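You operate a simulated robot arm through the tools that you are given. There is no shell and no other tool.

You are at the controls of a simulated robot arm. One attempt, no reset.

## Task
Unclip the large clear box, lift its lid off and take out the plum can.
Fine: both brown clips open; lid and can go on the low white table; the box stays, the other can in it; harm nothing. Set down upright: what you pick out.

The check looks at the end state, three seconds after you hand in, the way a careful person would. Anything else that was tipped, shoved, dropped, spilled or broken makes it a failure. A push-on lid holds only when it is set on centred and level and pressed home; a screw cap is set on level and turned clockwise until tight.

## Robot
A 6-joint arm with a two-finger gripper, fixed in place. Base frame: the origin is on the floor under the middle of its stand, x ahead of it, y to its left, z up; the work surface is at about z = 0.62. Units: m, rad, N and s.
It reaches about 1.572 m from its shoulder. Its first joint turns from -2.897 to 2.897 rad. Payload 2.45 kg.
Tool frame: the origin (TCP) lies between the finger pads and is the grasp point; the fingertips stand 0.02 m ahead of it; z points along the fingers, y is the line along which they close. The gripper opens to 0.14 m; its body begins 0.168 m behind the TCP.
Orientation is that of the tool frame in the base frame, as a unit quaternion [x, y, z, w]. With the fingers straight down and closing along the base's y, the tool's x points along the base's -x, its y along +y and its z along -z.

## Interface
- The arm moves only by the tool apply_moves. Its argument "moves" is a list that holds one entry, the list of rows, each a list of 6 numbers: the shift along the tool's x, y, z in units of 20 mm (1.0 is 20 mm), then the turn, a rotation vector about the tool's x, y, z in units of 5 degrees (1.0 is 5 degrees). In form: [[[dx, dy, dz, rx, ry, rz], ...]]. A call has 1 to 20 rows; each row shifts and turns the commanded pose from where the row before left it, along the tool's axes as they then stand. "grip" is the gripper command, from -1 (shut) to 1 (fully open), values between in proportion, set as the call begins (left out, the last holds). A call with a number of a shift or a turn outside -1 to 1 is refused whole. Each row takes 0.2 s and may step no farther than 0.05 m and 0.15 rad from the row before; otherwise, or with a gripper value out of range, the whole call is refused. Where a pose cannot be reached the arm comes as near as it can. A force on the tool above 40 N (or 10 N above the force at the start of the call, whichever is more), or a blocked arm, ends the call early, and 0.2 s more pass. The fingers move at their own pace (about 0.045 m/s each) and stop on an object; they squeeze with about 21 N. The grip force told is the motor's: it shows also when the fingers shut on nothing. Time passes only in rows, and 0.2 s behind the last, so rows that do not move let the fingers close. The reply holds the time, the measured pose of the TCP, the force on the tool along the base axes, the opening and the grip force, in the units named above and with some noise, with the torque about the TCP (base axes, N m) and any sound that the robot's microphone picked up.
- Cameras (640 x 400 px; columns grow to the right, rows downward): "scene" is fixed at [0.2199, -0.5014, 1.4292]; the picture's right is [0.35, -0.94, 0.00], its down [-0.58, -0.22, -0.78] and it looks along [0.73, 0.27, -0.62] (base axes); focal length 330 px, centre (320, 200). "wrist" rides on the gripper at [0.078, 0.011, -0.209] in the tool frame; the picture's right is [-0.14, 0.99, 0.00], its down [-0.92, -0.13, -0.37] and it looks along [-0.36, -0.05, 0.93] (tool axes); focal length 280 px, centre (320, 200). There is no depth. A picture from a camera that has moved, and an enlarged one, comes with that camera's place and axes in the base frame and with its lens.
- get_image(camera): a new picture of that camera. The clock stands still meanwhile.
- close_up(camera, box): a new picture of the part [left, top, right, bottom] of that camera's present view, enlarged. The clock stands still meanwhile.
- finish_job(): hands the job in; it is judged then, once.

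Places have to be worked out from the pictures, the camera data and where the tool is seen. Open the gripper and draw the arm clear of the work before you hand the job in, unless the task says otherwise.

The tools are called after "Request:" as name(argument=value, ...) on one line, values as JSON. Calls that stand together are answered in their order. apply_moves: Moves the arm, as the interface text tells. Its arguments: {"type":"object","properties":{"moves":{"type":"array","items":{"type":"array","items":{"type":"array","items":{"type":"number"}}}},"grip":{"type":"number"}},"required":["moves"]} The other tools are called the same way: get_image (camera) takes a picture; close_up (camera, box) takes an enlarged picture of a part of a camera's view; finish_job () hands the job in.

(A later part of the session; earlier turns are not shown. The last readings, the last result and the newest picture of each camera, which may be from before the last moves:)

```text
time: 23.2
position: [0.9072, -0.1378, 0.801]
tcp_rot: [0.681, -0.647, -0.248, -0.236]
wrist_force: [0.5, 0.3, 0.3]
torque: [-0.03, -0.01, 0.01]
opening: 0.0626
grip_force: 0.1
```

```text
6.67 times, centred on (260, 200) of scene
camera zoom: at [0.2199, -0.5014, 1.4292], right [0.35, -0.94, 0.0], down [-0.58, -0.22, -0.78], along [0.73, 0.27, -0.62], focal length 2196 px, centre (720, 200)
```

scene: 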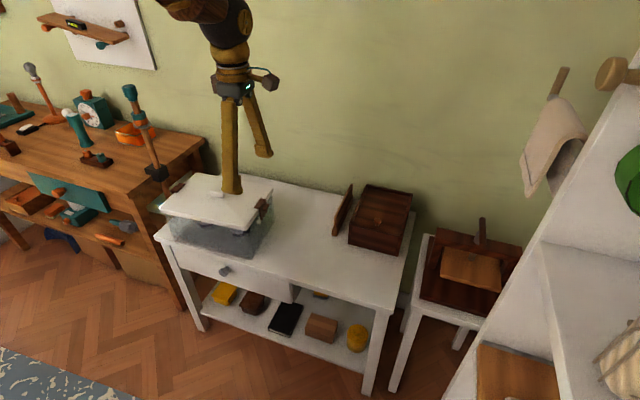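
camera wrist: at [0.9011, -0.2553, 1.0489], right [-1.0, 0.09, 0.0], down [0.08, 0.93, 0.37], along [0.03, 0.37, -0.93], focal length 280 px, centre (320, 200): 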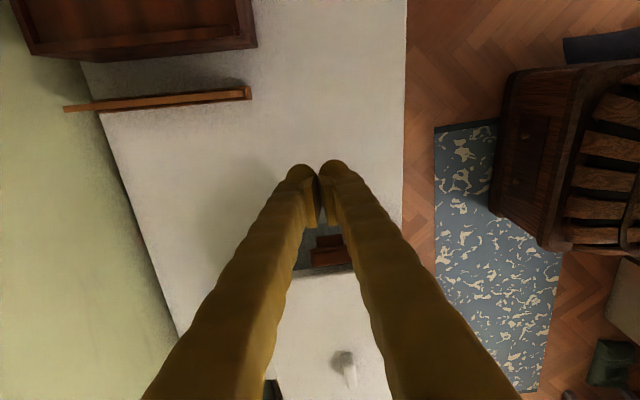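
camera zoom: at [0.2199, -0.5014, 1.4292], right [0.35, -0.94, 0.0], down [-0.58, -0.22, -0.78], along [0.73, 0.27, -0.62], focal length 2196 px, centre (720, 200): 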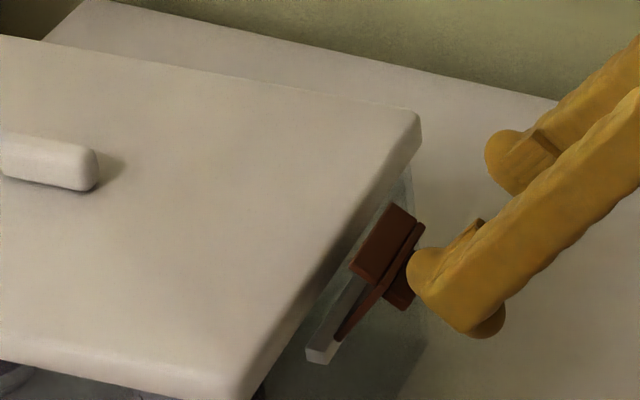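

Lateral alignment is good. I advance along the fingers onto the tab and close.

Request:
apply_moves(moves=[[[0, 0, 0.72, 0, 0, 0], [0, 0, 0.72, 0, 0, 0], [0, 0, 0.72, 0, 0, 0], [0, 0, 0.72, 0, 0, 0]]])

Request:
apply_moves(moves=[[[0, 0, 0, 0, 0, 0], [0, 0, 0, 0, 0, 0], [0, 0, 0, 0, 0, 0], [0, 0, 0, 0, 0, 0]]], grip=-1)

Request:
close_up(camera="wrist", box=[230, 110, 410, 250])

Request:
close_up(camera="scene", box=[230, 170, 290, 230])

```text
time: 24.2
position: [0.9047, -0.1011, 0.756]
tcp_rot: [0.682, -0.647, -0.248, -0.236]
wrist_force: [0.0, 0.1, 0.6]
torque: [0.01, -0.01, 0.02]
opening: 0.0629
grip_force: 0.0
```

```text
time: 25.2
position: [0.9046, -0.1021, 0.7564]
tcp_rot: [0.681, -0.647, -0.248, -0.236]
wrist_force: [3.6, -0.2, -1.3]
torque: [-0.05, -0.05, -0.08]
opening: 0.0312
grip_force: 20.2
```

```text
2.86 times, centred on (320, 180) of wrist
camera zoom: at [0.9038, -0.2944, 0.8666], right [-0.99, 0.05, 0.09], down [0.1, 0.47, 0.87], along [0.01, 0.88, -0.48], focal length 801 px, centre (320, 257)
```

zoom: 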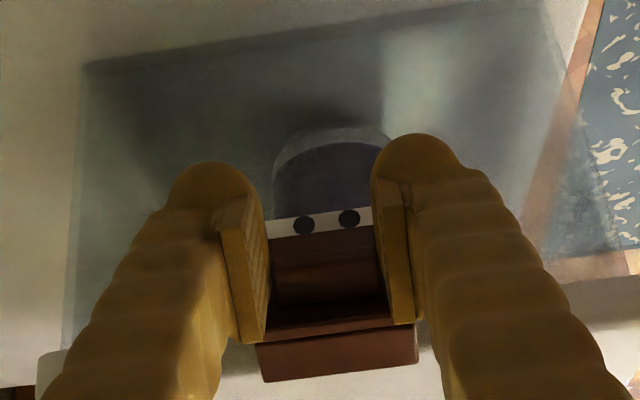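

```text
6.67 times, centred on (260, 200) of scene
camera zoom: at [0.2199, -0.5014, 1.4292], right [0.35, -0.94, 0.0], down [-0.58, -0.22, -0.78], along [0.73, 0.27, -0.62], focal length 2196 px, centre (720, 200)
```

zoom: 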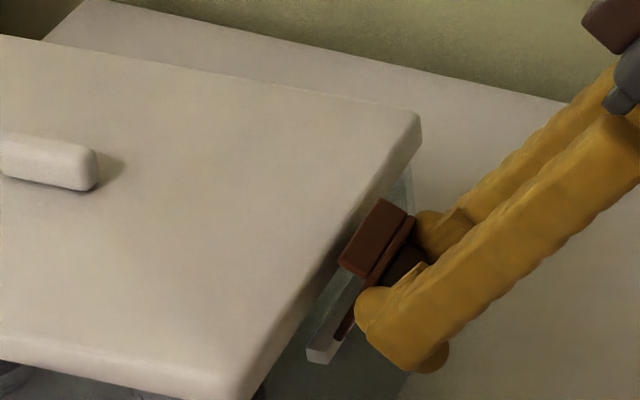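

Gripped again with almost no stress. I turn another 20° on the corrected arc and watch the torque.

Request:
apply_moves(moves=[[[0.206, 0, 0.073, 0, -1, 0], [0.206, 0, 0.073, 0, -1, 0], [0.206, 0, 0.073, 0, -1, 0], [0.206, 0, 0.073, 0, -1, 0]]])

Request:
close_up(camera="scene", box=[230, 170, 290, 230])

Request:
close_up(camera="wrist", box=[230, 110, 410, 250])

```text
time: 26.2
position: [0.9047, -0.1092, 0.7401]
tcp_rot: [0.628, -0.597, -0.362, -0.344]
wrist_force: [0.0, 1.3, -7.4]
torque: [-0.36, -0.02, 0.06]
opening: 0.0309
grip_force: 21.1
```

```text
6.67 times, centred on (260, 200) of scene
camera zoom: at [0.2199, -0.5014, 1.4292], right [0.35, -0.94, 0.0], down [-0.58, -0.22, -0.78], along [0.73, 0.27, -0.62], focal length 2196 px, centre (720, 200)
```

zoom: 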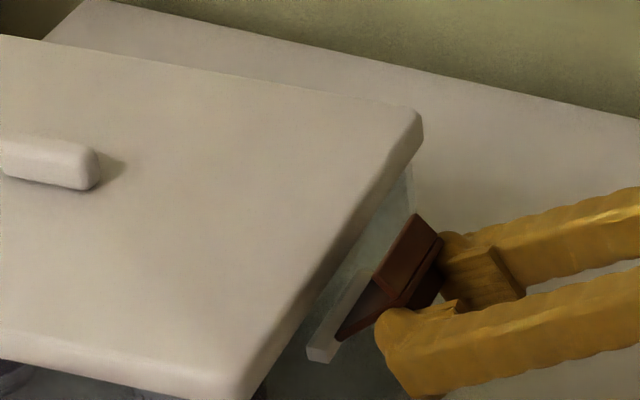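

```text
2.86 times, centred on (320, 180) of wrist
camera zoom: at [0.9053, -0.3274, 0.7777], right [-0.99, 0.02, 0.12], down [0.12, 0.15, 0.98], along [0.0, 0.99, -0.15], focal length 801 px, centre (320, 257)
```

zoom: 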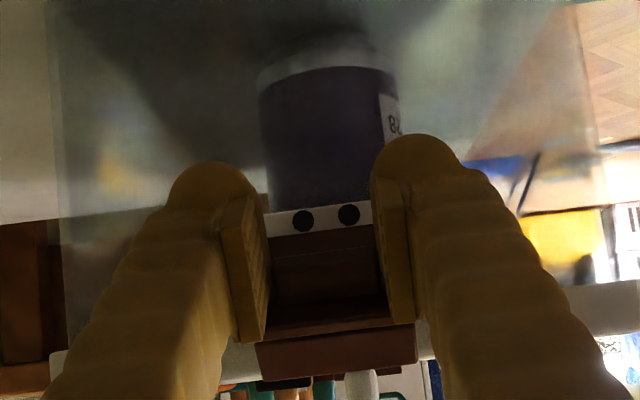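

No stop felt: the torque about the hinge itself is near zero, and the pull is just my arc lifting slightly. I ease down along the arc with 20° more turning.

Request:
apply_moves(moves=[[[0.28, 0, 0.05, 0, -1, 0], [0.28, 0, 0.05, 0, -1, 0], [0.26, 0, 0.05, 0, -1, 0], [0.26, 0, 0.05, 0, -1, 0]]])

Request:
close_up(camera="scene", box=[230, 170, 290, 230])

Request:
close_up(camera="scene", box=[160, 110, 420, 270])

```text
time: 27.2
position: [0.9034, -0.114, 0.7191]
tcp_rot: [0.556, -0.527, -0.467, -0.443]
wrist_force: [0.5, -2.4, -1.4]
torque: [-0.08, -0.02, 0.06]
opening: 0.0002
grip_force: 20.8
```

```text
6.67 times, centred on (260, 200) of scene
camera zoom: at [0.2199, -0.5014, 1.4292], right [0.35, -0.94, 0.0], down [-0.58, -0.22, -0.78], along [0.73, 0.27, -0.62], focal length 2196 px, centre (720, 200)
```

zoom: 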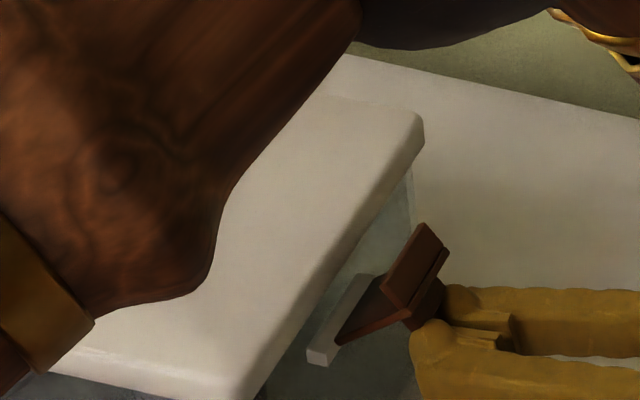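

```text
2.46 times, centred on (290, 190) of scene
camera zoom: at [0.2199, -0.5014, 1.4292], right [0.35, -0.94, 0.0], down [-0.58, -0.22, -0.78], along [0.73, 0.27, -0.62], focal length 811 px, centre (394, 225)
```

zoom: 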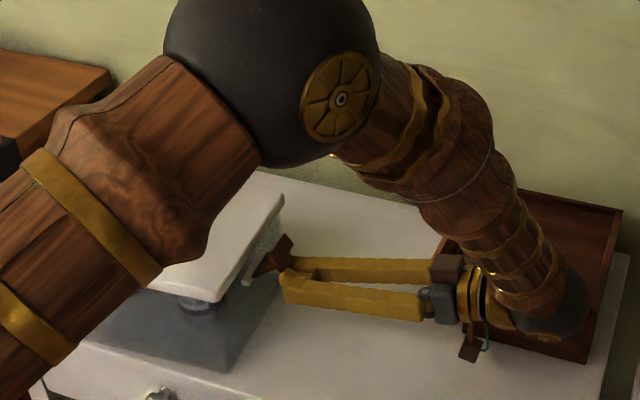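

The fingers slipped off the tab with the clip now past ~60°. The forearm and wrist are near the dark box on the right, so I check clearances before backing out.

Request:
get_image(camera="scene")

Request:
close_up(camera="scene", box=[300, 150, 440, 280])

Request:
get_image(camera="wrist")

```text
taken
```

scene: 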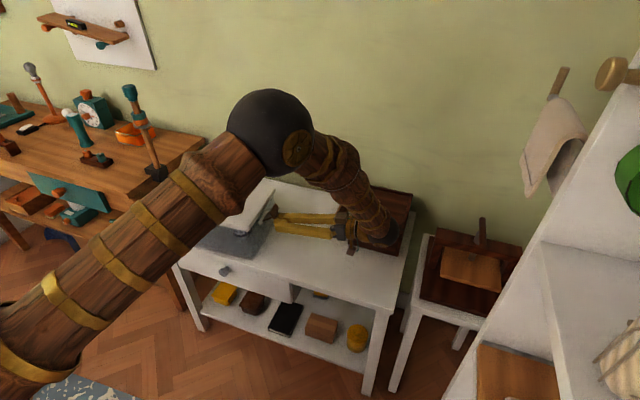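

```text
3.08 times, centred on (370, 215) of scene
camera zoom: at [0.2199, -0.5014, 1.4292], right [0.35, -0.94, 0.0], down [-0.58, -0.22, -0.78], along [0.73, 0.27, -0.62], focal length 1014 px, centre (166, 154)
```

zoom: 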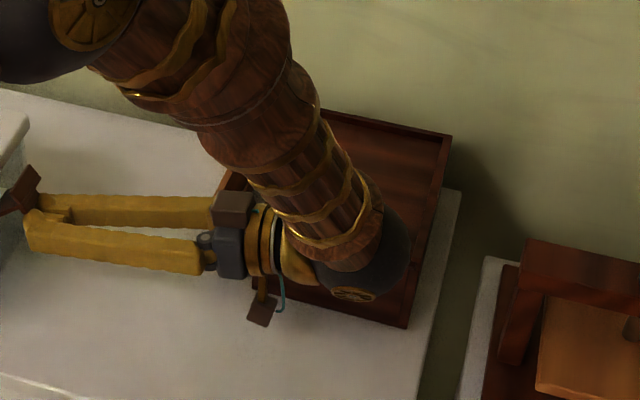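

```text
taken
camera wrist: at [0.9043, -0.3318, 0.6785], right [-0.99, -0.03, 0.14], down [0.14, -0.2, 0.97], along [0.0, 0.98, 0.2], focal length 280 px, centre (320, 200)
```

wrist: 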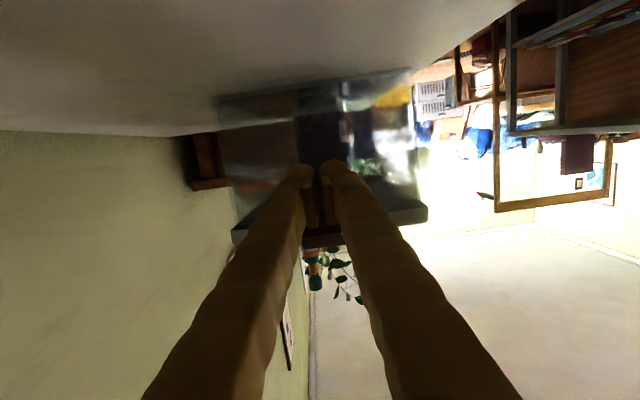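

Clearances look fine (wrist ball at x≈0.91, in front of and above the dark box). I back straight out 3 cm along the fingers, then turn the tool upright while rising.

Request:
apply_moves(moves=[[[0, 0, -0.5, 0, 0, 0], [0, 0, -0.5, 0, 0, 0], [0, 0, -0.6, 0, 0, 0], [-0.3, 0, -0.3, 0, 1, 0], [-0.3, 0, -0.3, 0, 1, 0], [-0.3, 0, -0.3, 0, 1, 0], [-0.3, 0, -0.3, 0, 1, 0], [0, 0, -0.3, 0, 1, 0], [0, 0, -0.3, 0, 1, 0], [0, 0, -0.3, 0, 1, 0], [0, 0, -0.3, 0, 1, 0], [0, 0, -0.3, 0, 1, 0], [0, 0, -0.3, 0, 1, 0], [0, 0, -0.3, 0, 1, 0], [0, 0, -0.3, 0, 1, 0], [0, 0, -0.3, 0, 1, 0], [0, 0, -0.3, 0, 1, 0], [0, 0, -0.3, 0, 1, 0], [0, 0, -0.3, 0, 1, 0]]])

Request:
get_image(camera="scene")

Request:
close_up(camera="scene", box=[230, 170, 290, 230])

Request:
get_image(camera="wrist")

```text
time: 31.2
position: [0.9082, -0.1966, 0.8125]
tcp_rot: [0.726, -0.688, 0.0, 0.0]
wrist_force: [-0.2, 0.0, 0.1]
torque: [-0.03, -0.04, 0.01]
opening: 0.0
grip_force: 21.5
```

```text
taken
```

scene: 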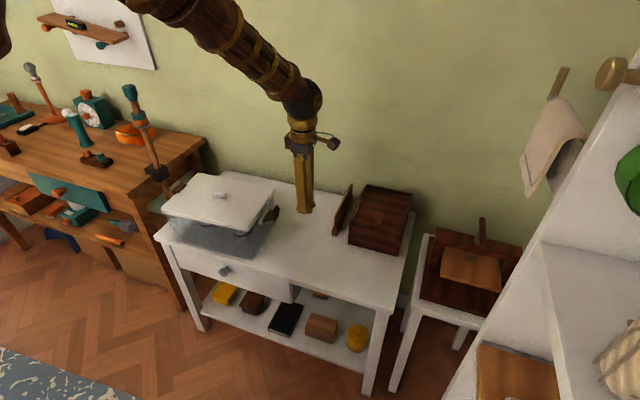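

```text
6.67 times, centred on (260, 200) of scene
camera zoom: at [0.2199, -0.5014, 1.4292], right [0.35, -0.94, 0.0], down [-0.58, -0.22, -0.78], along [0.73, 0.27, -0.62], focal length 2196 px, centre (720, 200)
```

zoom: 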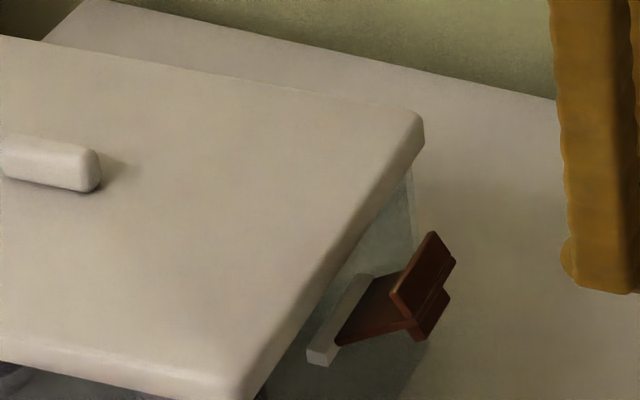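

```text
taken
camera wrist: at [0.9023, -0.274, 1.0221], right [-1.0, 0.09, 0.0], down [0.08, 0.93, 0.37], along [0.03, 0.37, -0.93], focal length 280 px, centre (320, 200)
```

wrist: 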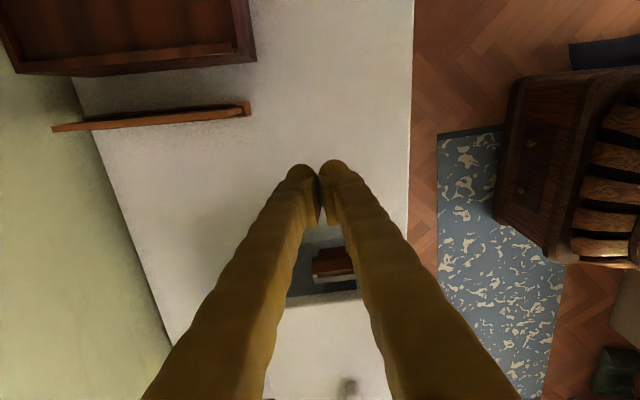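

The right clip now stands ~65–70° open and holds. A short press from above on its upper edge should lay it fully open, so I move over it (y≈-0.098) and press down in small steps.

Request:
apply_moves(moves=[[[0, 0, -0.5, 0, 0, 0], [-0.82, 0, -0.5, 0, 0, 0], [-0.82, 0, 0, 0, 0, 0], [-0.82, 0, 0, 0, 0, 0], [-0.82, 0, 0, 0, 0, 0], [-0.82, 0, 0, 0, 0, 0], [-0.82, 0, 0, 0, 0, 0], [0, 0, 0.5, 0, 0, 0], [0, 0, 0.5, 0, 0, 0], [0, 0, 0.5, 0, 0, 0], [0, 0, 0.5, 0, 0, 0]]])

Request:
apply_moves(moves=[[[0, 0, 0.4, 0, 0, 0], [0, 0, 0.4, 0, 0, 0]]])

Request:
close_up(camera="scene", box=[230, 170, 290, 230])

```text
time: 33.6
position: [0.9046, -0.0991, 0.7918]
tcp_rot: [0.726, -0.688, 0.0, 0.0]
wrist_force: [0.2, 0.9, 0.2]
torque: [-0.01, 0.02, 0.0]
opening: 0.0
grip_force: 21.1
```

```text
time: 34.1
position: [0.9049, -0.1003, 0.7889]
tcp_rot: [0.726, -0.688, 0.002, 0.0]
wrist_force: [-5.9, 1.3, 19.8]
torque: [0.18, 0.14, 0.2]
opening: 0.006
grip_force: 20.7
stopped in row 2: the force on the tool passed its limit at 55 N (the readings are from after the stop); the commanded pose is now the measured one
```

```text
6.67 times, centred on (260, 200) of scene
camera zoom: at [0.2199, -0.5014, 1.4292], right [0.35, -0.94, 0.0], down [-0.58, -0.22, -0.78], along [0.73, 0.27, -0.62], focal length 2196 px, centre (720, 200)
```

zoom: 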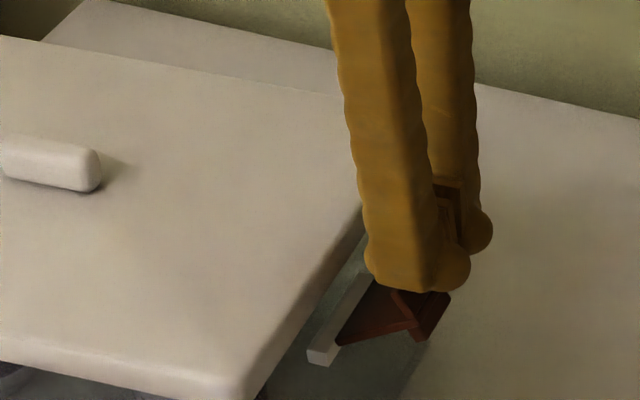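

The force jumped at once with no movement, so the clip is at its end stop; I stop pressing and lift away.

Request:
apply_moves(moves=[[[0, 0, -0.5, 0, 0, 0], [0, 0, -0.5, 0, 0, 0], [0, 0, -1, 0, 0, 0], [0, 0, -1, 0, 0, 0], [0, 0, -1, 0, 0, 0], [0, 0, -1, 0, 0, 0]]])

Request:
close_up(camera="scene", box=[230, 170, 290, 230])

Request:
close_up(camera="scene", box=[140, 150, 300, 270])

Request:
get_image(camera="wrist")

```text
time: 35.5
position: [0.9052, -0.0985, 0.8868]
tcp_rot: [0.725, -0.688, 0.002, 0.0]
wrist_force: [0.1, -1.0, -0.7]
torque: [0.0, 0.0, -0.03]
opening: 0.0
grip_force: 21.2
```

```text
6.67 times, centred on (260, 200) of scene
camera zoom: at [0.2199, -0.5014, 1.4292], right [0.35, -0.94, 0.0], down [-0.58, -0.22, -0.78], along [0.73, 0.27, -0.62], focal length 2196 px, centre (720, 200)
```

zoom: 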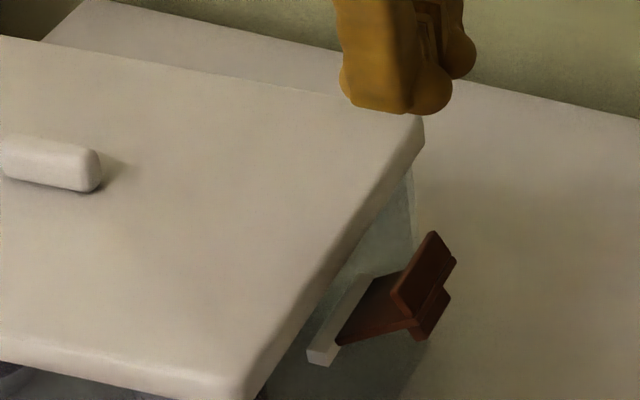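

```text
3.33 times, centred on (220, 210) of scene
camera zoom: at [0.2199, -0.5014, 1.4292], right [0.35, -0.94, 0.0], down [-0.58, -0.22, -0.78], along [0.73, 0.27, -0.62], focal length 1098 px, centre (653, 167)
```

zoom: 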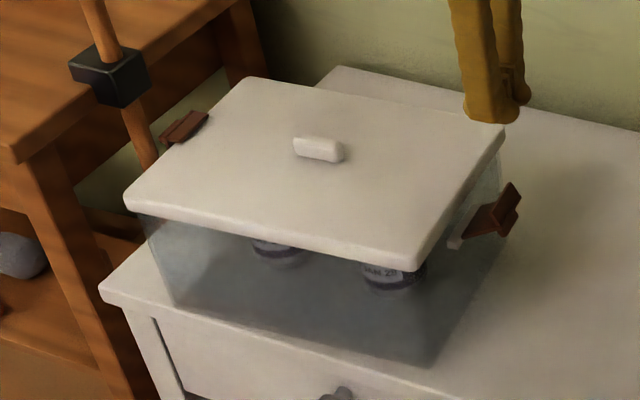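

```text
taken
camera wrist: at [0.8979, -0.1757, 1.0965], right [-1.0, 0.09, 0.0], down [0.08, 0.93, 0.37], along [0.03, 0.37, -0.93], focal length 280 px, centre (320, 200)
```

wrist: 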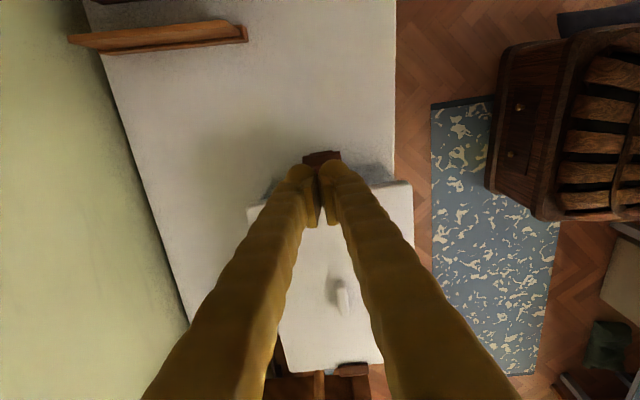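

Right clip is at its open stop (~70°) and clear of the lid. Now I carry the closed gripper high over the lid to the left clip, expected tab near (0.886, 0.253, 0.776); the vertical clamp pole at (0.945,0.387) means I must keep the tool upright there.

Request:
apply_moves(moves=[[[-0.96, 0, 0, 0, 0, 0], [-0.96, 0, 0, 0, 0, 0], [-0.96, 0, 0, 0, 0, 0], [-0.96, 0, 0, 0, 0, 0], [-0.96, 0, 0, 0, 0, 0], [-0.96, 0, 0, 0, 0, 0], [-0.96, 0, 0, 0, 0, 0], [-0.96, 0, 0, 0, 0, 0], [-0.96, 0, 0, 0, 0, 0], [-0.96, 0, 0, 0, 0, 0], [-0.96, 0, 0, 0, 0, 0], [-0.96, 0, 0, 0, 0, 0], [-0.96, 0, 0, 0, 0, 0], [-0.96, 0, 0, 0, 0, 0], [-0.96, 0, 0, 0, 0, 0]]], grip=-0.1)

Request:
get_image(camera="wrist")

Request:
close_up(camera="scene", box=[100, 60, 300, 240])

```text
time: 38.7
position: [0.8904, 0.1879, 0.8871]
tcp_rot: [0.725, -0.688, 0.001, 0.0]
wrist_force: [-0.3, -0.3, -0.3]
torque: [-0.01, 0.01, 0.01]
opening: 0.0631
grip_force: 0.1
```

```text
taken
camera wrist: at [0.882, 0.111, 1.0968], right [-1.0, 0.09, 0.0], down [0.08, 0.93, 0.37], along [0.03, 0.37, -0.93], focal length 280 px, centre (320, 200)
```

wrist: 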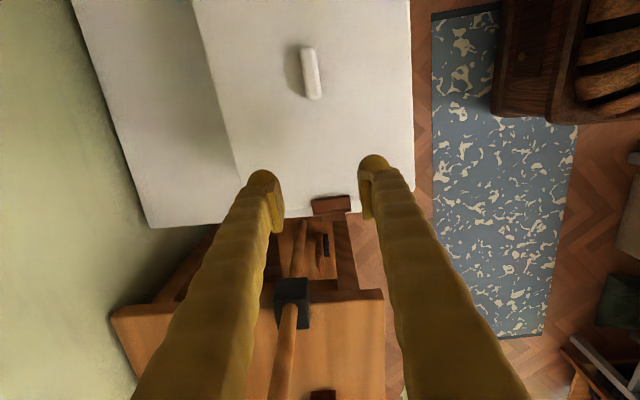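

```text
2.22 times, centred on (200, 150) of scene
camera zoom: at [0.2199, -0.5014, 1.4292], right [0.35, -0.94, 0.0], down [-0.58, -0.22, -0.78], along [0.73, 0.27, -0.62], focal length 732 px, centre (587, 311)
```

zoom: 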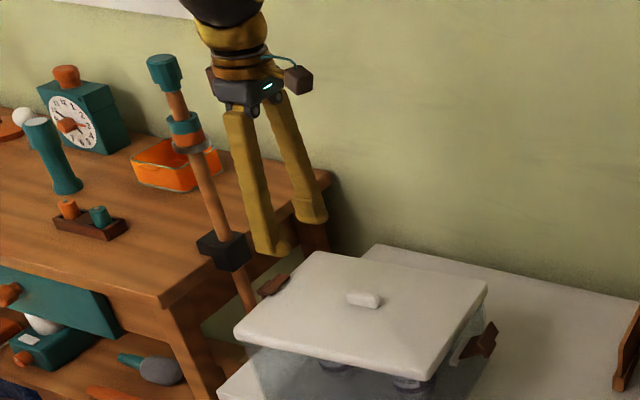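

I zoom in on the left clip from here.

Request:
close_up(camera="wrist", box=[260, 170, 400, 280])

Request:
close_up(camera="wrist", box=[120, 200, 400, 400])

```text
3.64 times, centred on (330, 225) of wrist
camera zoom: at [0.882, 0.111, 1.0968], right [-1.0, 0.09, 0.0], down [0.08, 0.93, 0.37], along [0.03, 0.37, -0.93], focal length 1020 px, centre (284, 109)
```

zoom: 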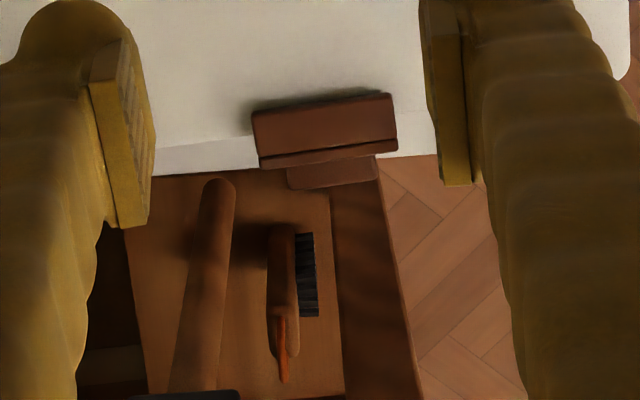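

```text
2.00 times, centred on (260, 300) of wrist
camera zoom: at [0.882, 0.111, 1.0968], right [-1.0, 0.09, 0.0], down [0.08, 0.93, 0.37], along [0.03, 0.37, -0.93], focal length 561 px, centre (440, 0)
```

zoom: 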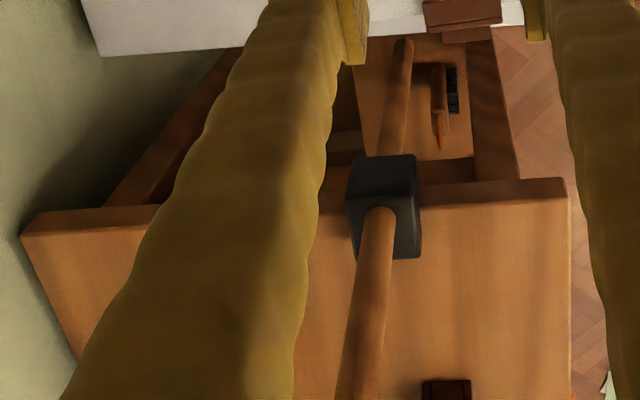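

The left tab reads about (0.879, 0.259, 0.776). I move outboard to y≈0.271 and lower to z≈0.83, then check alignment.

Request:
apply_moves(moves=[[[-0.835, 0.061, 0, 0, 0, 0], [-0.835, 0.061, 0, 0, 0, 0], [-0.835, 0.061, 0, 0, 0, 0], [-0.835, 0.061, 0, 0, 0, 0], [-0.835, 0.061, 0, 0, 0, 0], [0, 0, 0.7, 0, 0, 0], [0, 0, 0.7, 0, 0, 0], [0, 0, 0.7, 0, 0, 0], [0, 0, 0.7, 0, 0, 0]]])

Request:
close_up(camera="wrist", box=[230, 110, 410, 250])

Request:
close_up(camera="scene", box=[120, 100, 240, 220])

```text
time: 40.7
position: [0.8781, 0.2724, 0.8292]
tcp_rot: [0.726, -0.688, 0.0, 0.0]
wrist_force: [0.2, 0.0, 0.1]
torque: [0.01, 0.04, 0.04]
opening: 0.0629
grip_force: 0.0
```

```text
2.86 times, centred on (320, 180) of wrist
camera zoom: at [0.871, 0.1946, 1.0392], right [-1.0, 0.09, 0.0], down [0.08, 0.93, 0.37], along [0.03, 0.37, -0.93], focal length 801 px, centre (320, 257)
```

zoom: 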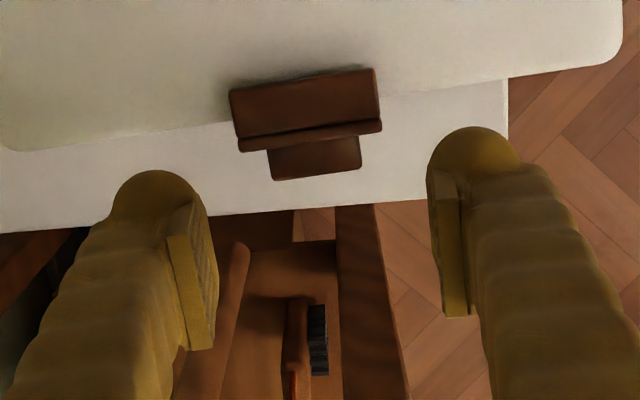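

```text
3.33 times, centred on (180, 160) of scene
camera zoom: at [0.2199, -0.5014, 1.4292], right [0.35, -0.94, 0.0], down [-0.58, -0.22, -0.78], along [0.73, 0.27, -0.62], focal length 1098 px, centre (787, 333)
```

zoom: 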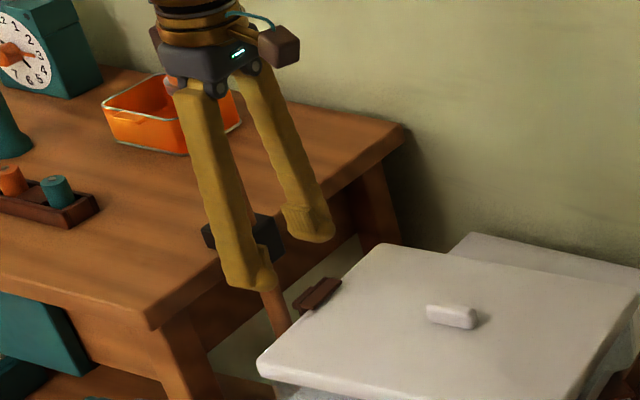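

Aligned: the tab centre matches the tool in x and the plate's face is at y≈0.2525. I lower to z≈0.776 and close.

Request:
apply_moves(moves=[[[0, 0, 0.665, 0, 0, 0], [0, 0, 0.665, 0, 0, 0], [0, 0, 0.665, 0, 0, 0], [0, 0, 0.665, 0, 0, 0]]])

Request:
apply_moves(moves=[[[0, 0, 0, 0, 0, 0], [0, 0, 0, 0, 0, 0], [0, 0, 0, 0, 0, 0], [0, 0, 0, 0, 0, 0]]], grip=-1)

Request:
close_up(camera="wrist", box=[230, 110, 410, 250])

Request:
close_up(camera="scene", box=[120, 130, 240, 220])

```text
time: 41.7
position: [0.8803, 0.2712, 0.7784]
tcp_rot: [0.726, -0.688, 0.001, 0.0]
wrist_force: [-1.0, 0.5, -0.3]
torque: [0.01, -0.02, 0.02]
opening: 0.0633
grip_force: 0.0
```

```text
time: 42.7
position: [0.8797, 0.2711, 0.7784]
tcp_rot: [0.725, -0.688, 0.001, 0.0]
wrist_force: [1.4, 1.4, -0.9]
torque: [0.08, -0.05, 0.04]
opening: 0.031
grip_force: 21.0
```

```text
2.86 times, centred on (320, 180) of wrist
camera zoom: at [0.8726, 0.1941, 0.9875], right [-1.0, 0.09, 0.0], down [0.08, 0.93, 0.37], along [0.03, 0.37, -0.93], focal length 801 px, centre (320, 257)
```

zoom: 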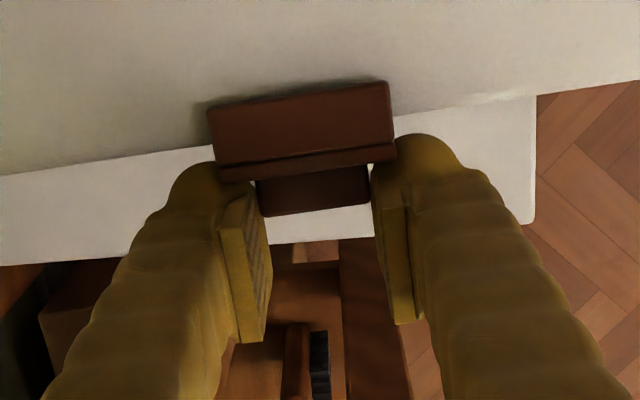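

```text
4.44 times, centred on (180, 175) of scene
camera zoom: at [0.2199, -0.5014, 1.4292], right [0.35, -0.94, 0.0], down [-0.58, -0.22, -0.78], along [0.73, 0.27, -0.62], focal length 1464 px, centre (942, 311)
```

zoom: 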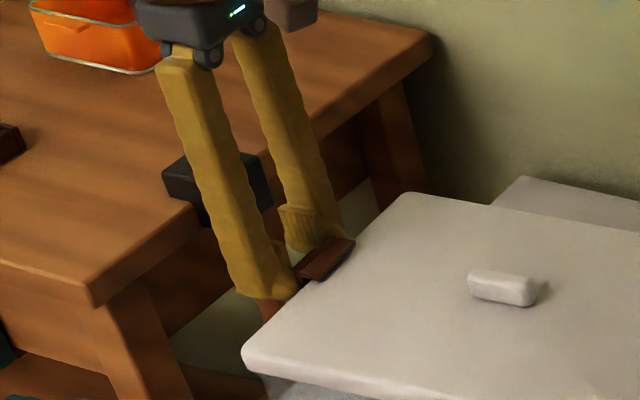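

Firm grip on the left tab (31 mm). Keeping the tool upright, I pull outward (+y) along the arc, first about 10°.

Request:
apply_moves(moves=[[[-0.2, 0, 0.05, 0, 0, 0], [-0.19, 0, 0.07, 0, 0, 0]]])

Request:
close_up(camera="wrist", box=[230, 110, 410, 250])

Request:
close_up(camera="scene", box=[120, 130, 240, 220])

```text
time: 43.3
position: [0.8788, 0.279, 0.7763]
tcp_rot: [0.726, -0.687, 0.001, 0.001]
wrist_force: [0.9, -8.3, 9.7]
torque: [-0.58, 0.01, 0.05]
opening: 0.0307
grip_force: 22.0
```

```text
2.86 times, centred on (320, 180) of wrist
camera zoom: at [0.8722, 0.2017, 0.985], right [-1.0, 0.09, 0.0], down [0.08, 0.93, 0.37], along [0.03, 0.37, -0.93], focal length 801 px, centre (320, 257)
```

zoom: 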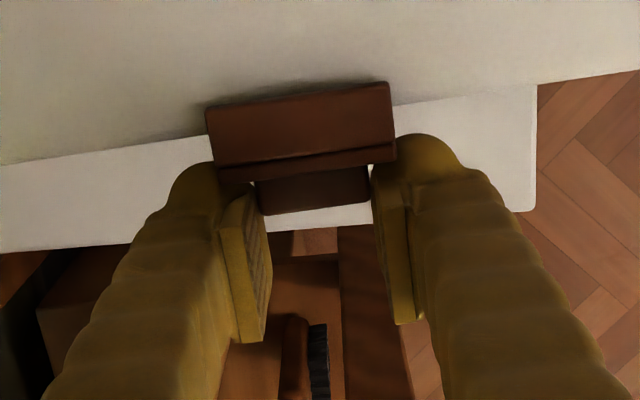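

```text
4.44 times, centred on (180, 175) of scene
camera zoom: at [0.2199, -0.5014, 1.4292], right [0.35, -0.94, 0.0], down [-0.58, -0.22, -0.78], along [0.73, 0.27, -0.62], focal length 1464 px, centre (942, 311)
```

zoom: 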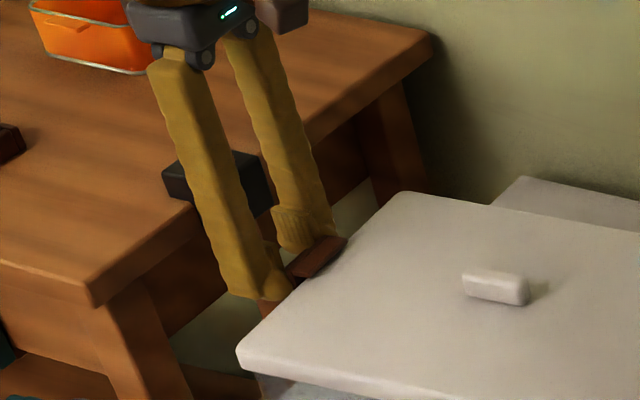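

The fixed tool orientation kept the tab from pivoting, so the box was dragged ~5 mm back (roughly to its original place) instead of the clip turning. I release, rise, and re-approach with the tool leaning inward about 20° so I can then rotate it outward with the clip without nearing the pole.

Request:
apply_moves(moves=[[[0, 0, 0, 0, 0, 0], [0, 0, 0, 0, 0, 0], [0, 0, 0, 0, 0, 0], [0, 0, -0.7, 0, 0, 0], [0, 0, -0.7, 0, 0, 0], [0, 0, -0.7, 0, 0, 0], [0, 0, -0.7, 0, 0, 0]]], grip=-0.1)

Request:
close_up(camera="wrist", box=[230, 110, 410, 250])

Request:
close_up(camera="scene", box=[140, 150, 300, 270])

```text
time: 44.9
position: [0.8788, 0.2782, 0.8315]
tcp_rot: [0.725, -0.688, 0.001, 0.0]
wrist_force: [0.4, 0.6, -0.1]
torque: [0.0, -0.01, 0.01]
opening: 0.0631
grip_force: 0.0
```

```text
2.86 times, centred on (320, 180) of wrist
camera zoom: at [0.8713, 0.2014, 1.0399], right [-1.0, 0.09, 0.0], down [0.08, 0.93, 0.37], along [0.03, 0.37, -0.93], focal length 801 px, centre (320, 257)
```

zoom: 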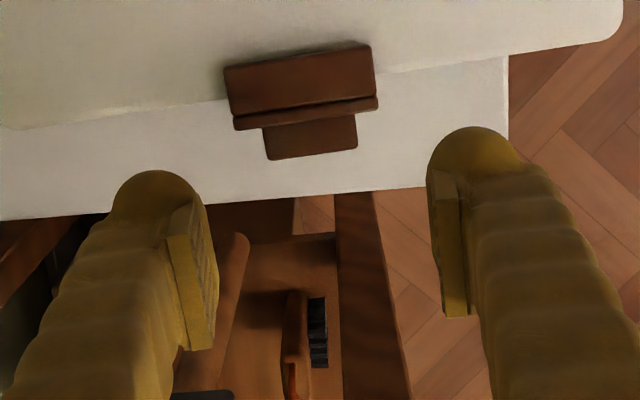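

```text
3.33 times, centred on (220, 210) of scene
camera zoom: at [0.2199, -0.5014, 1.4292], right [0.35, -0.94, 0.0], down [-0.58, -0.22, -0.78], along [0.73, 0.27, -0.62], focal length 1098 px, centre (653, 167)
```

zoom: 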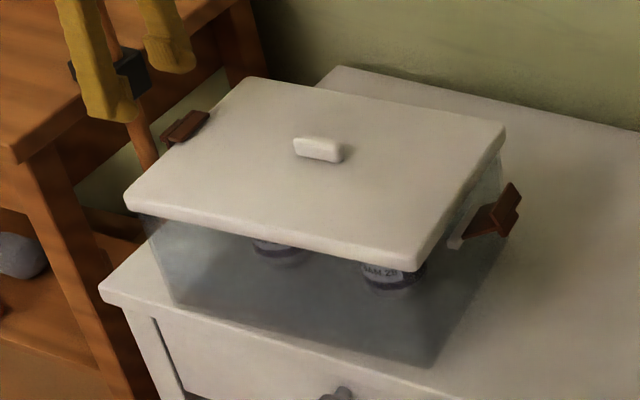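

Box and clip went back to where they were (no net shift). I lean the tool 12° inward, line up outside the plate at (0.879, 0.275), and slide down along the fingers to the tab.

Request:
apply_moves(moves=[[[0, 0, 0, 0, -0.8, 0], [0, 0, 0, 0, -0.8, 0], [0, 0, 0, 0, -0.8, 0], [0.73, 0, -0.156, 0, 0, 0], [0, 0, 0.7, 0, 0, 0], [0, 0, 0.7, 0, 0, 0]]], grip=-0.1)

Request:
close_up(camera="wrist", box=[230, 110, 410, 250])

Request:
close_up(camera="scene", box=[120, 130, 240, 220])

```text
time: 46.3
position: [0.8788, 0.2696, 0.8042]
tcp_rot: [0.721, -0.685, -0.074, -0.073]
wrist_force: [0.4, 0.3, 0.2]
torque: [0.0, -0.01, -0.01]
opening: 0.0629
grip_force: 0.0
```

```text
2.86 times, centred on (320, 180) of wrist
camera zoom: at [0.8742, 0.1509, 0.993], right [-1.0, 0.08, 0.03], down [0.08, 0.83, 0.55], along [0.02, 0.55, -0.83], focal length 801 px, centre (320, 257)
```

zoom: 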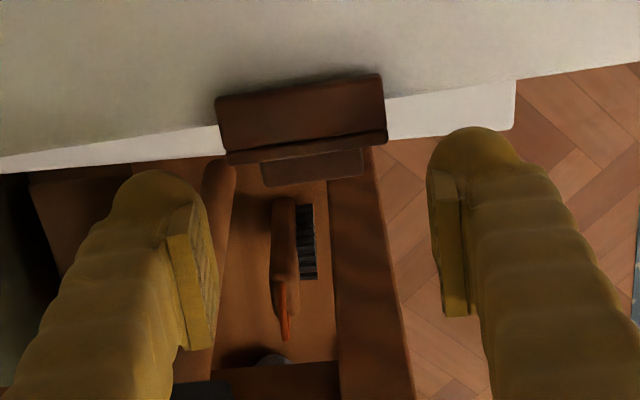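

```text
4.44 times, centred on (180, 175) of scene
camera zoom: at [0.2199, -0.5014, 1.4292], right [0.35, -0.94, 0.0], down [-0.58, -0.22, -0.78], along [0.73, 0.27, -0.62], focal length 1464 px, centre (942, 311)
```

zoom: 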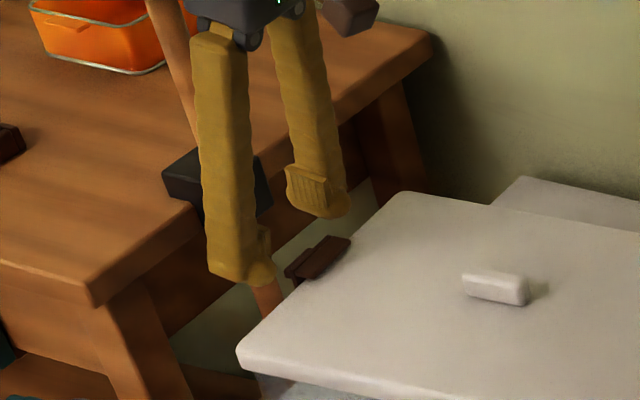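

Alignment holds (tab centre x≈0.880, outer edge y≈0.268). I slide the last 29 mm down and close.

Request:
apply_moves(moves=[[[0, 0, 0.72, 0, 0, 0], [0, 0, 0.72, 0, 0, 0], [0, 0, 0, 0, 0, 0]]])

Request:
apply_moves(moves=[[[0, 0, 0, 0, 0, 0], [0, 0, 0, 0, 0, 0], [0, 0, 0, 0, 0, 0], [0, 0, 0, 0, 0, 0]]], grip=-1)

Request:
close_up(camera="wrist", box=[230, 110, 410, 250])

```text
time: 47.1
position: [0.8802, 0.2745, 0.7755]
tcp_rot: [0.722, -0.685, -0.074, -0.072]
wrist_force: [0.6, -0.2, -0.2]
torque: [0.02, 0.03, -0.02]
opening: 0.0631
grip_force: 0.1
```

```text
time: 48.1
position: [0.8791, 0.2737, 0.7749]
tcp_rot: [0.722, -0.684, -0.075, -0.072]
wrist_force: [-4.1, 0.6, 0.3]
torque: [0.03, 0.06, -0.1]
opening: 0.0311
grip_force: 21.5
```

```text
2.86 times, centred on (320, 180) of wrist
camera zoom: at [0.8749, 0.1564, 0.9638], right [-1.0, 0.08, 0.03], down [0.08, 0.83, 0.55], along [0.02, 0.55, -0.83], focal length 801 px, centre (320, 257)
```

zoom: 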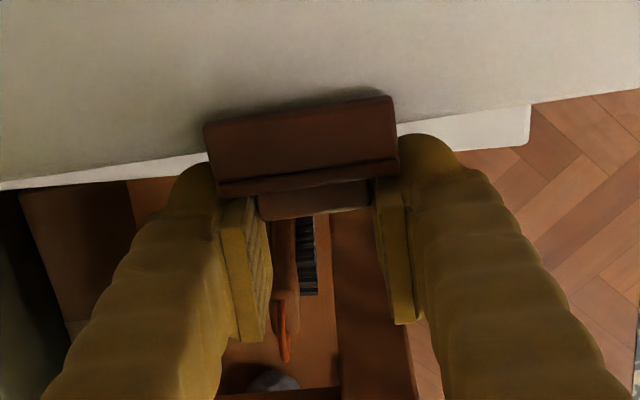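

Grip is nearly stress-free now. I rotate the tool outward about the hinge by 10°.

Request:
apply_moves(moves=[[[-0.156, 0, 0.158, 0, 1, 0], [-0.156, 0, 0.158, 0, 1, 0]]])

Request:
close_up(camera="wrist", box=[230, 110, 410, 250])

Request:
close_up(camera="scene", box=[120, 130, 240, 220])

```text
time: 48.7
position: [0.8793, 0.2833, 0.7701]
tcp_rot: [0.724, -0.689, -0.011, -0.012]
wrist_force: [0.6, 5.2, 4.5]
torque: [0.1, -0.01, 0.05]
opening: 0.0308
grip_force: 20.9
```

```text
2.86 times, centred on (320, 180) of wrist
camera zoom: at [0.8718, 0.1988, 0.9762], right [-1.0, 0.09, 0.0], down [0.08, 0.91, 0.4], along [0.03, 0.4, -0.92], focal length 801 px, centre (320, 257)
```

zoom: 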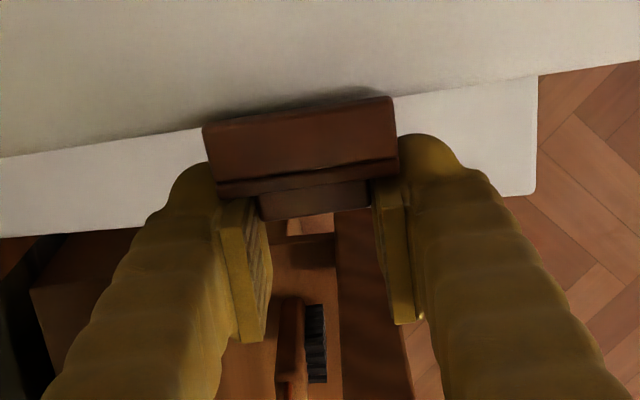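

```text
4.44 times, centred on (180, 175) of scene
camera zoom: at [0.2199, -0.5014, 1.4292], right [0.35, -0.94, 0.0], down [-0.58, -0.22, -0.78], along [0.73, 0.27, -0.62], focal length 1464 px, centre (942, 311)
```

zoom: 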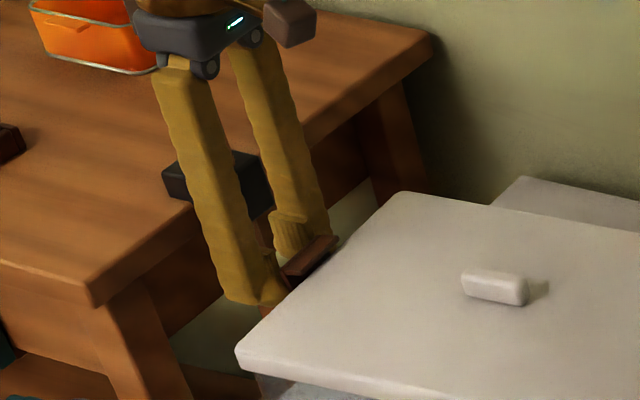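

The hook is sliding off and the box isn't moving. I go 10° further, with slightly more outward and less downward travel to relax the force.

Request:
apply_moves(moves=[[[-0.19, 0, 0.12, 0, 1, 0], [-0.18, 0, 0.13, 0, 1, 0]]])

Request:
close_up(camera="wrist", box=[230, 110, 410, 250])

Request:
close_up(camera="scene", box=[80, 60, 240, 220])

```text
time: 49.3
position: [0.879, 0.2895, 0.7656]
tcp_rot: [0.723, -0.687, 0.052, 0.047]
wrist_force: [-1.1, 3.0, -1.0]
torque: [0.34, 0.07, -0.05]
opening: 0.031
grip_force: 21.1
```

```text
2.86 times, centred on (320, 180) of wrist
camera zoom: at [0.8694, 0.2426, 0.9829], right [-1.0, 0.08, -0.02], down [0.08, 0.97, 0.24], along [0.04, 0.23, -0.97], focal length 801 px, centre (320, 257)
```

zoom: 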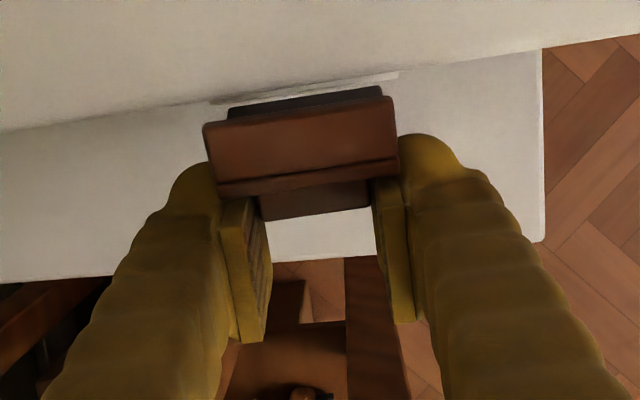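

```text
2.50 times, centred on (160, 140) of scene
camera zoom: at [0.2199, -0.5014, 1.4292], right [0.35, -0.94, 0.0], down [-0.58, -0.22, -0.78], along [0.73, 0.27, -0.62], focal length 824 px, centre (720, 350)
```

zoom: 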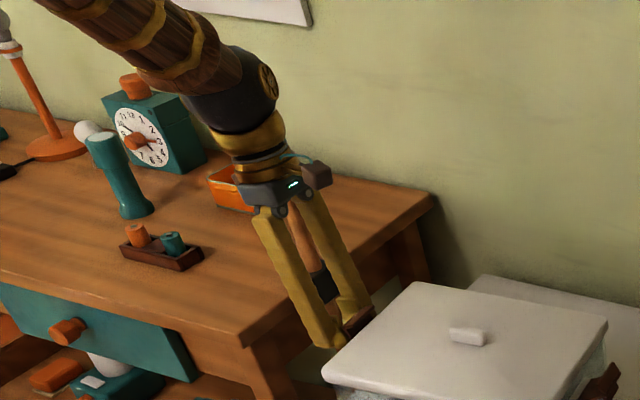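

The hook is now off the lid edge (gap visible below it). The tool is at its safe outward tilt, so I release and see whether the clip stays.

Request:
apply_moves(moves=[[[0, 0, 0, 0, 0, 0], [0, 0, 0, 0, 0, 0], [0, 0, 0, 0, 0, 0], [0, 0, 0, 0, 0, 0]]], grip=-0.1)

Request:
close_up(camera="wrist", box=[230, 110, 410, 250])

Request:
close_up(camera="scene", box=[120, 130, 240, 220])

```text
time: 50.3
position: [0.8782, 0.2893, 0.7644]
tcp_rot: [0.724, -0.687, 0.052, 0.048]
wrist_force: [0.2, 0.1, -0.6]
torque: [0.03, 0.01, 0.03]
opening: 0.0629
grip_force: 0.0
```

```text
2.86 times, centred on (320, 180) of wrist
camera zoom: at [0.8693, 0.2424, 0.9828], right [-1.0, 0.08, -0.02], down [0.08, 0.97, 0.24], along [0.04, 0.23, -0.97], focal length 801 px, centre (320, 257)
```

zoom: 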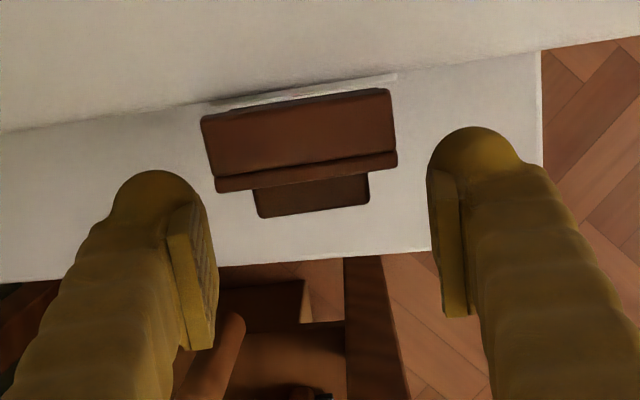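

```text
4.44 times, centred on (180, 175) of scene
camera zoom: at [0.2199, -0.5014, 1.4292], right [0.35, -0.94, 0.0], down [-0.58, -0.22, -0.78], along [0.73, 0.27, -0.62], focal length 1464 px, centre (942, 311)
```

zoom: 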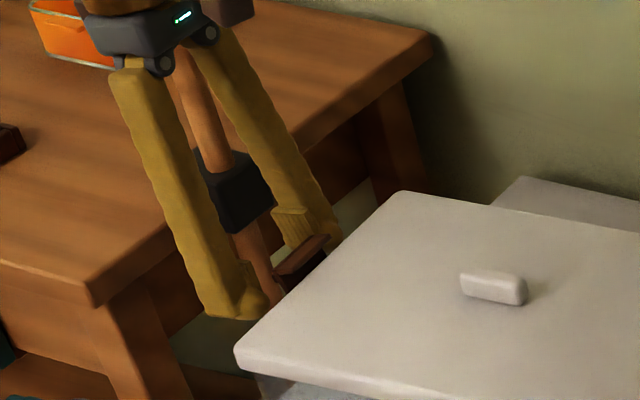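

The clip stays at ~18° with the hook ~3 mm outside the lid edge. For more margin I tilt the open gripper back 12° in place, re-grip the tab and rotate it out again.

Request:
apply_moves(moves=[[[0, 0, 0, 0, -0.8, 0], [0, 0, 0, 0, -0.8, 0], [0.115, 0, -0.08, 0, -0.8, 0], [0, 0, 0, 0, 0, 0]]], grip=-0.1)

Request:
apply_moves(moves=[[[0, 0, 0, 0, 0, 0], [0, 0, 0, 0, 0, 0], [0, 0, 0, 0, 0, 0], [0, 0, 0, 0, 0, 0]]], grip=-1)

Request:
close_up(camera="wrist", box=[230, 110, 410, 250])

```text
time: 51.3
position: [0.8795, 0.2873, 0.7667]
tcp_rot: [0.725, -0.688, -0.024, -0.025]
wrist_force: [0.4, 0.3, -0.6]
torque: [-0.01, 0.01, 0.02]
opening: 0.0629
grip_force: 0.0
```

```text
time: 52.3
position: [0.8789, 0.2878, 0.7658]
tcp_rot: [0.724, -0.689, -0.024, -0.025]
wrist_force: [2.7, 1.6, -3.0]
torque: [0.14, 0.01, 0.02]
opening: 0.0304
grip_force: 21.2
```

```text
2.86 times, centred on (320, 180) of wrist
camera zoom: at [0.8723, 0.1958, 0.9692], right [-1.0, 0.09, 0.01], down [0.08, 0.9, 0.43], along [0.03, 0.43, -0.9], focal length 801 px, centre (320, 257)
```

zoom: 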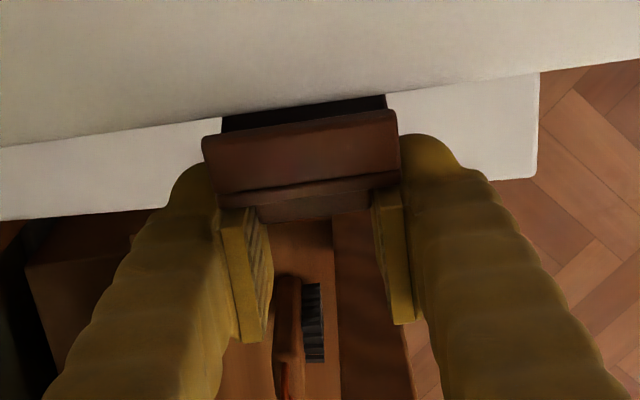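

Re-gripped. I rotate out another 12° along the arc.

Request:
apply_moves(moves=[[[-0.12, 0, 0.136, 0, 0.8, 0], [-0.12, 0, 0.136, 0, 0.8, 0], [-0.12, 0, 0.136, 0, 0.8, 0]]])

Request:
apply_moves(moves=[[[0, 0, 0, 0, 0, 0], [0, 0, 0, 0, 0, 0], [0, 0, 0, 0, 0, 0], [0, 0, 0, 0, 0, 0]]], grip=-0.1)

Request:
close_up(camera="wrist", box=[230, 110, 410, 250])

Request:
close_up(camera="scene", box=[120, 130, 240, 220])

```text
time: 53.1
position: [0.8789, 0.2947, 0.7567]
tcp_rot: [0.723, -0.687, 0.053, 0.048]
wrist_force: [-0.5, 2.9, -5.9]
torque: [0.3, 0.06, -0.07]
opening: 0.0302
grip_force: 21.1
```

```text
time: 54.1
position: [0.8786, 0.2942, 0.7581]
tcp_rot: [0.724, -0.686, 0.052, 0.048]
wrist_force: [-0.4, -0.3, 0.3]
torque: [0.0, 0.0, -0.02]
opening: 0.063
grip_force: 0.0
```

```text
2.86 times, centred on (320, 180) of wrist
camera zoom: at [0.8696, 0.247, 0.9759], right [-1.0, 0.08, -0.02], down [0.08, 0.97, 0.24], along [0.04, 0.23, -0.97], focal length 801 px, centre (320, 257)
```

zoom: 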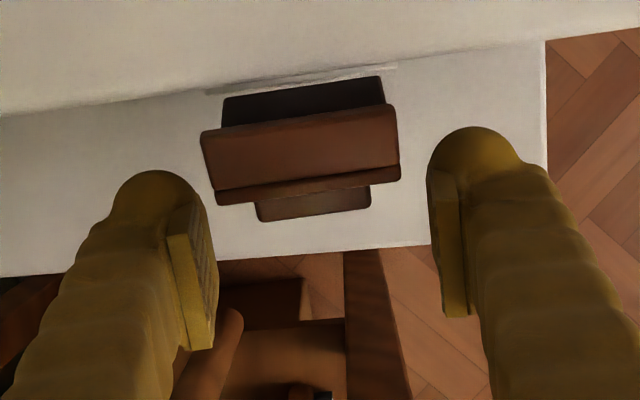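

```text
4.44 times, centred on (180, 175) of scene
camera zoom: at [0.2199, -0.5014, 1.4292], right [0.35, -0.94, 0.0], down [-0.58, -0.22, -0.78], along [0.73, 0.27, -0.62], focal length 1464 px, centre (942, 311)
```

zoom: 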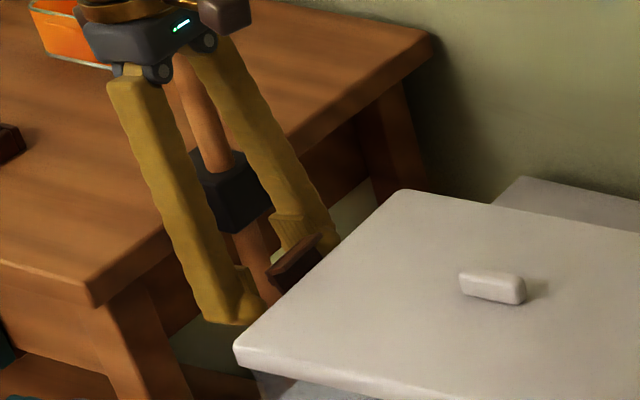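

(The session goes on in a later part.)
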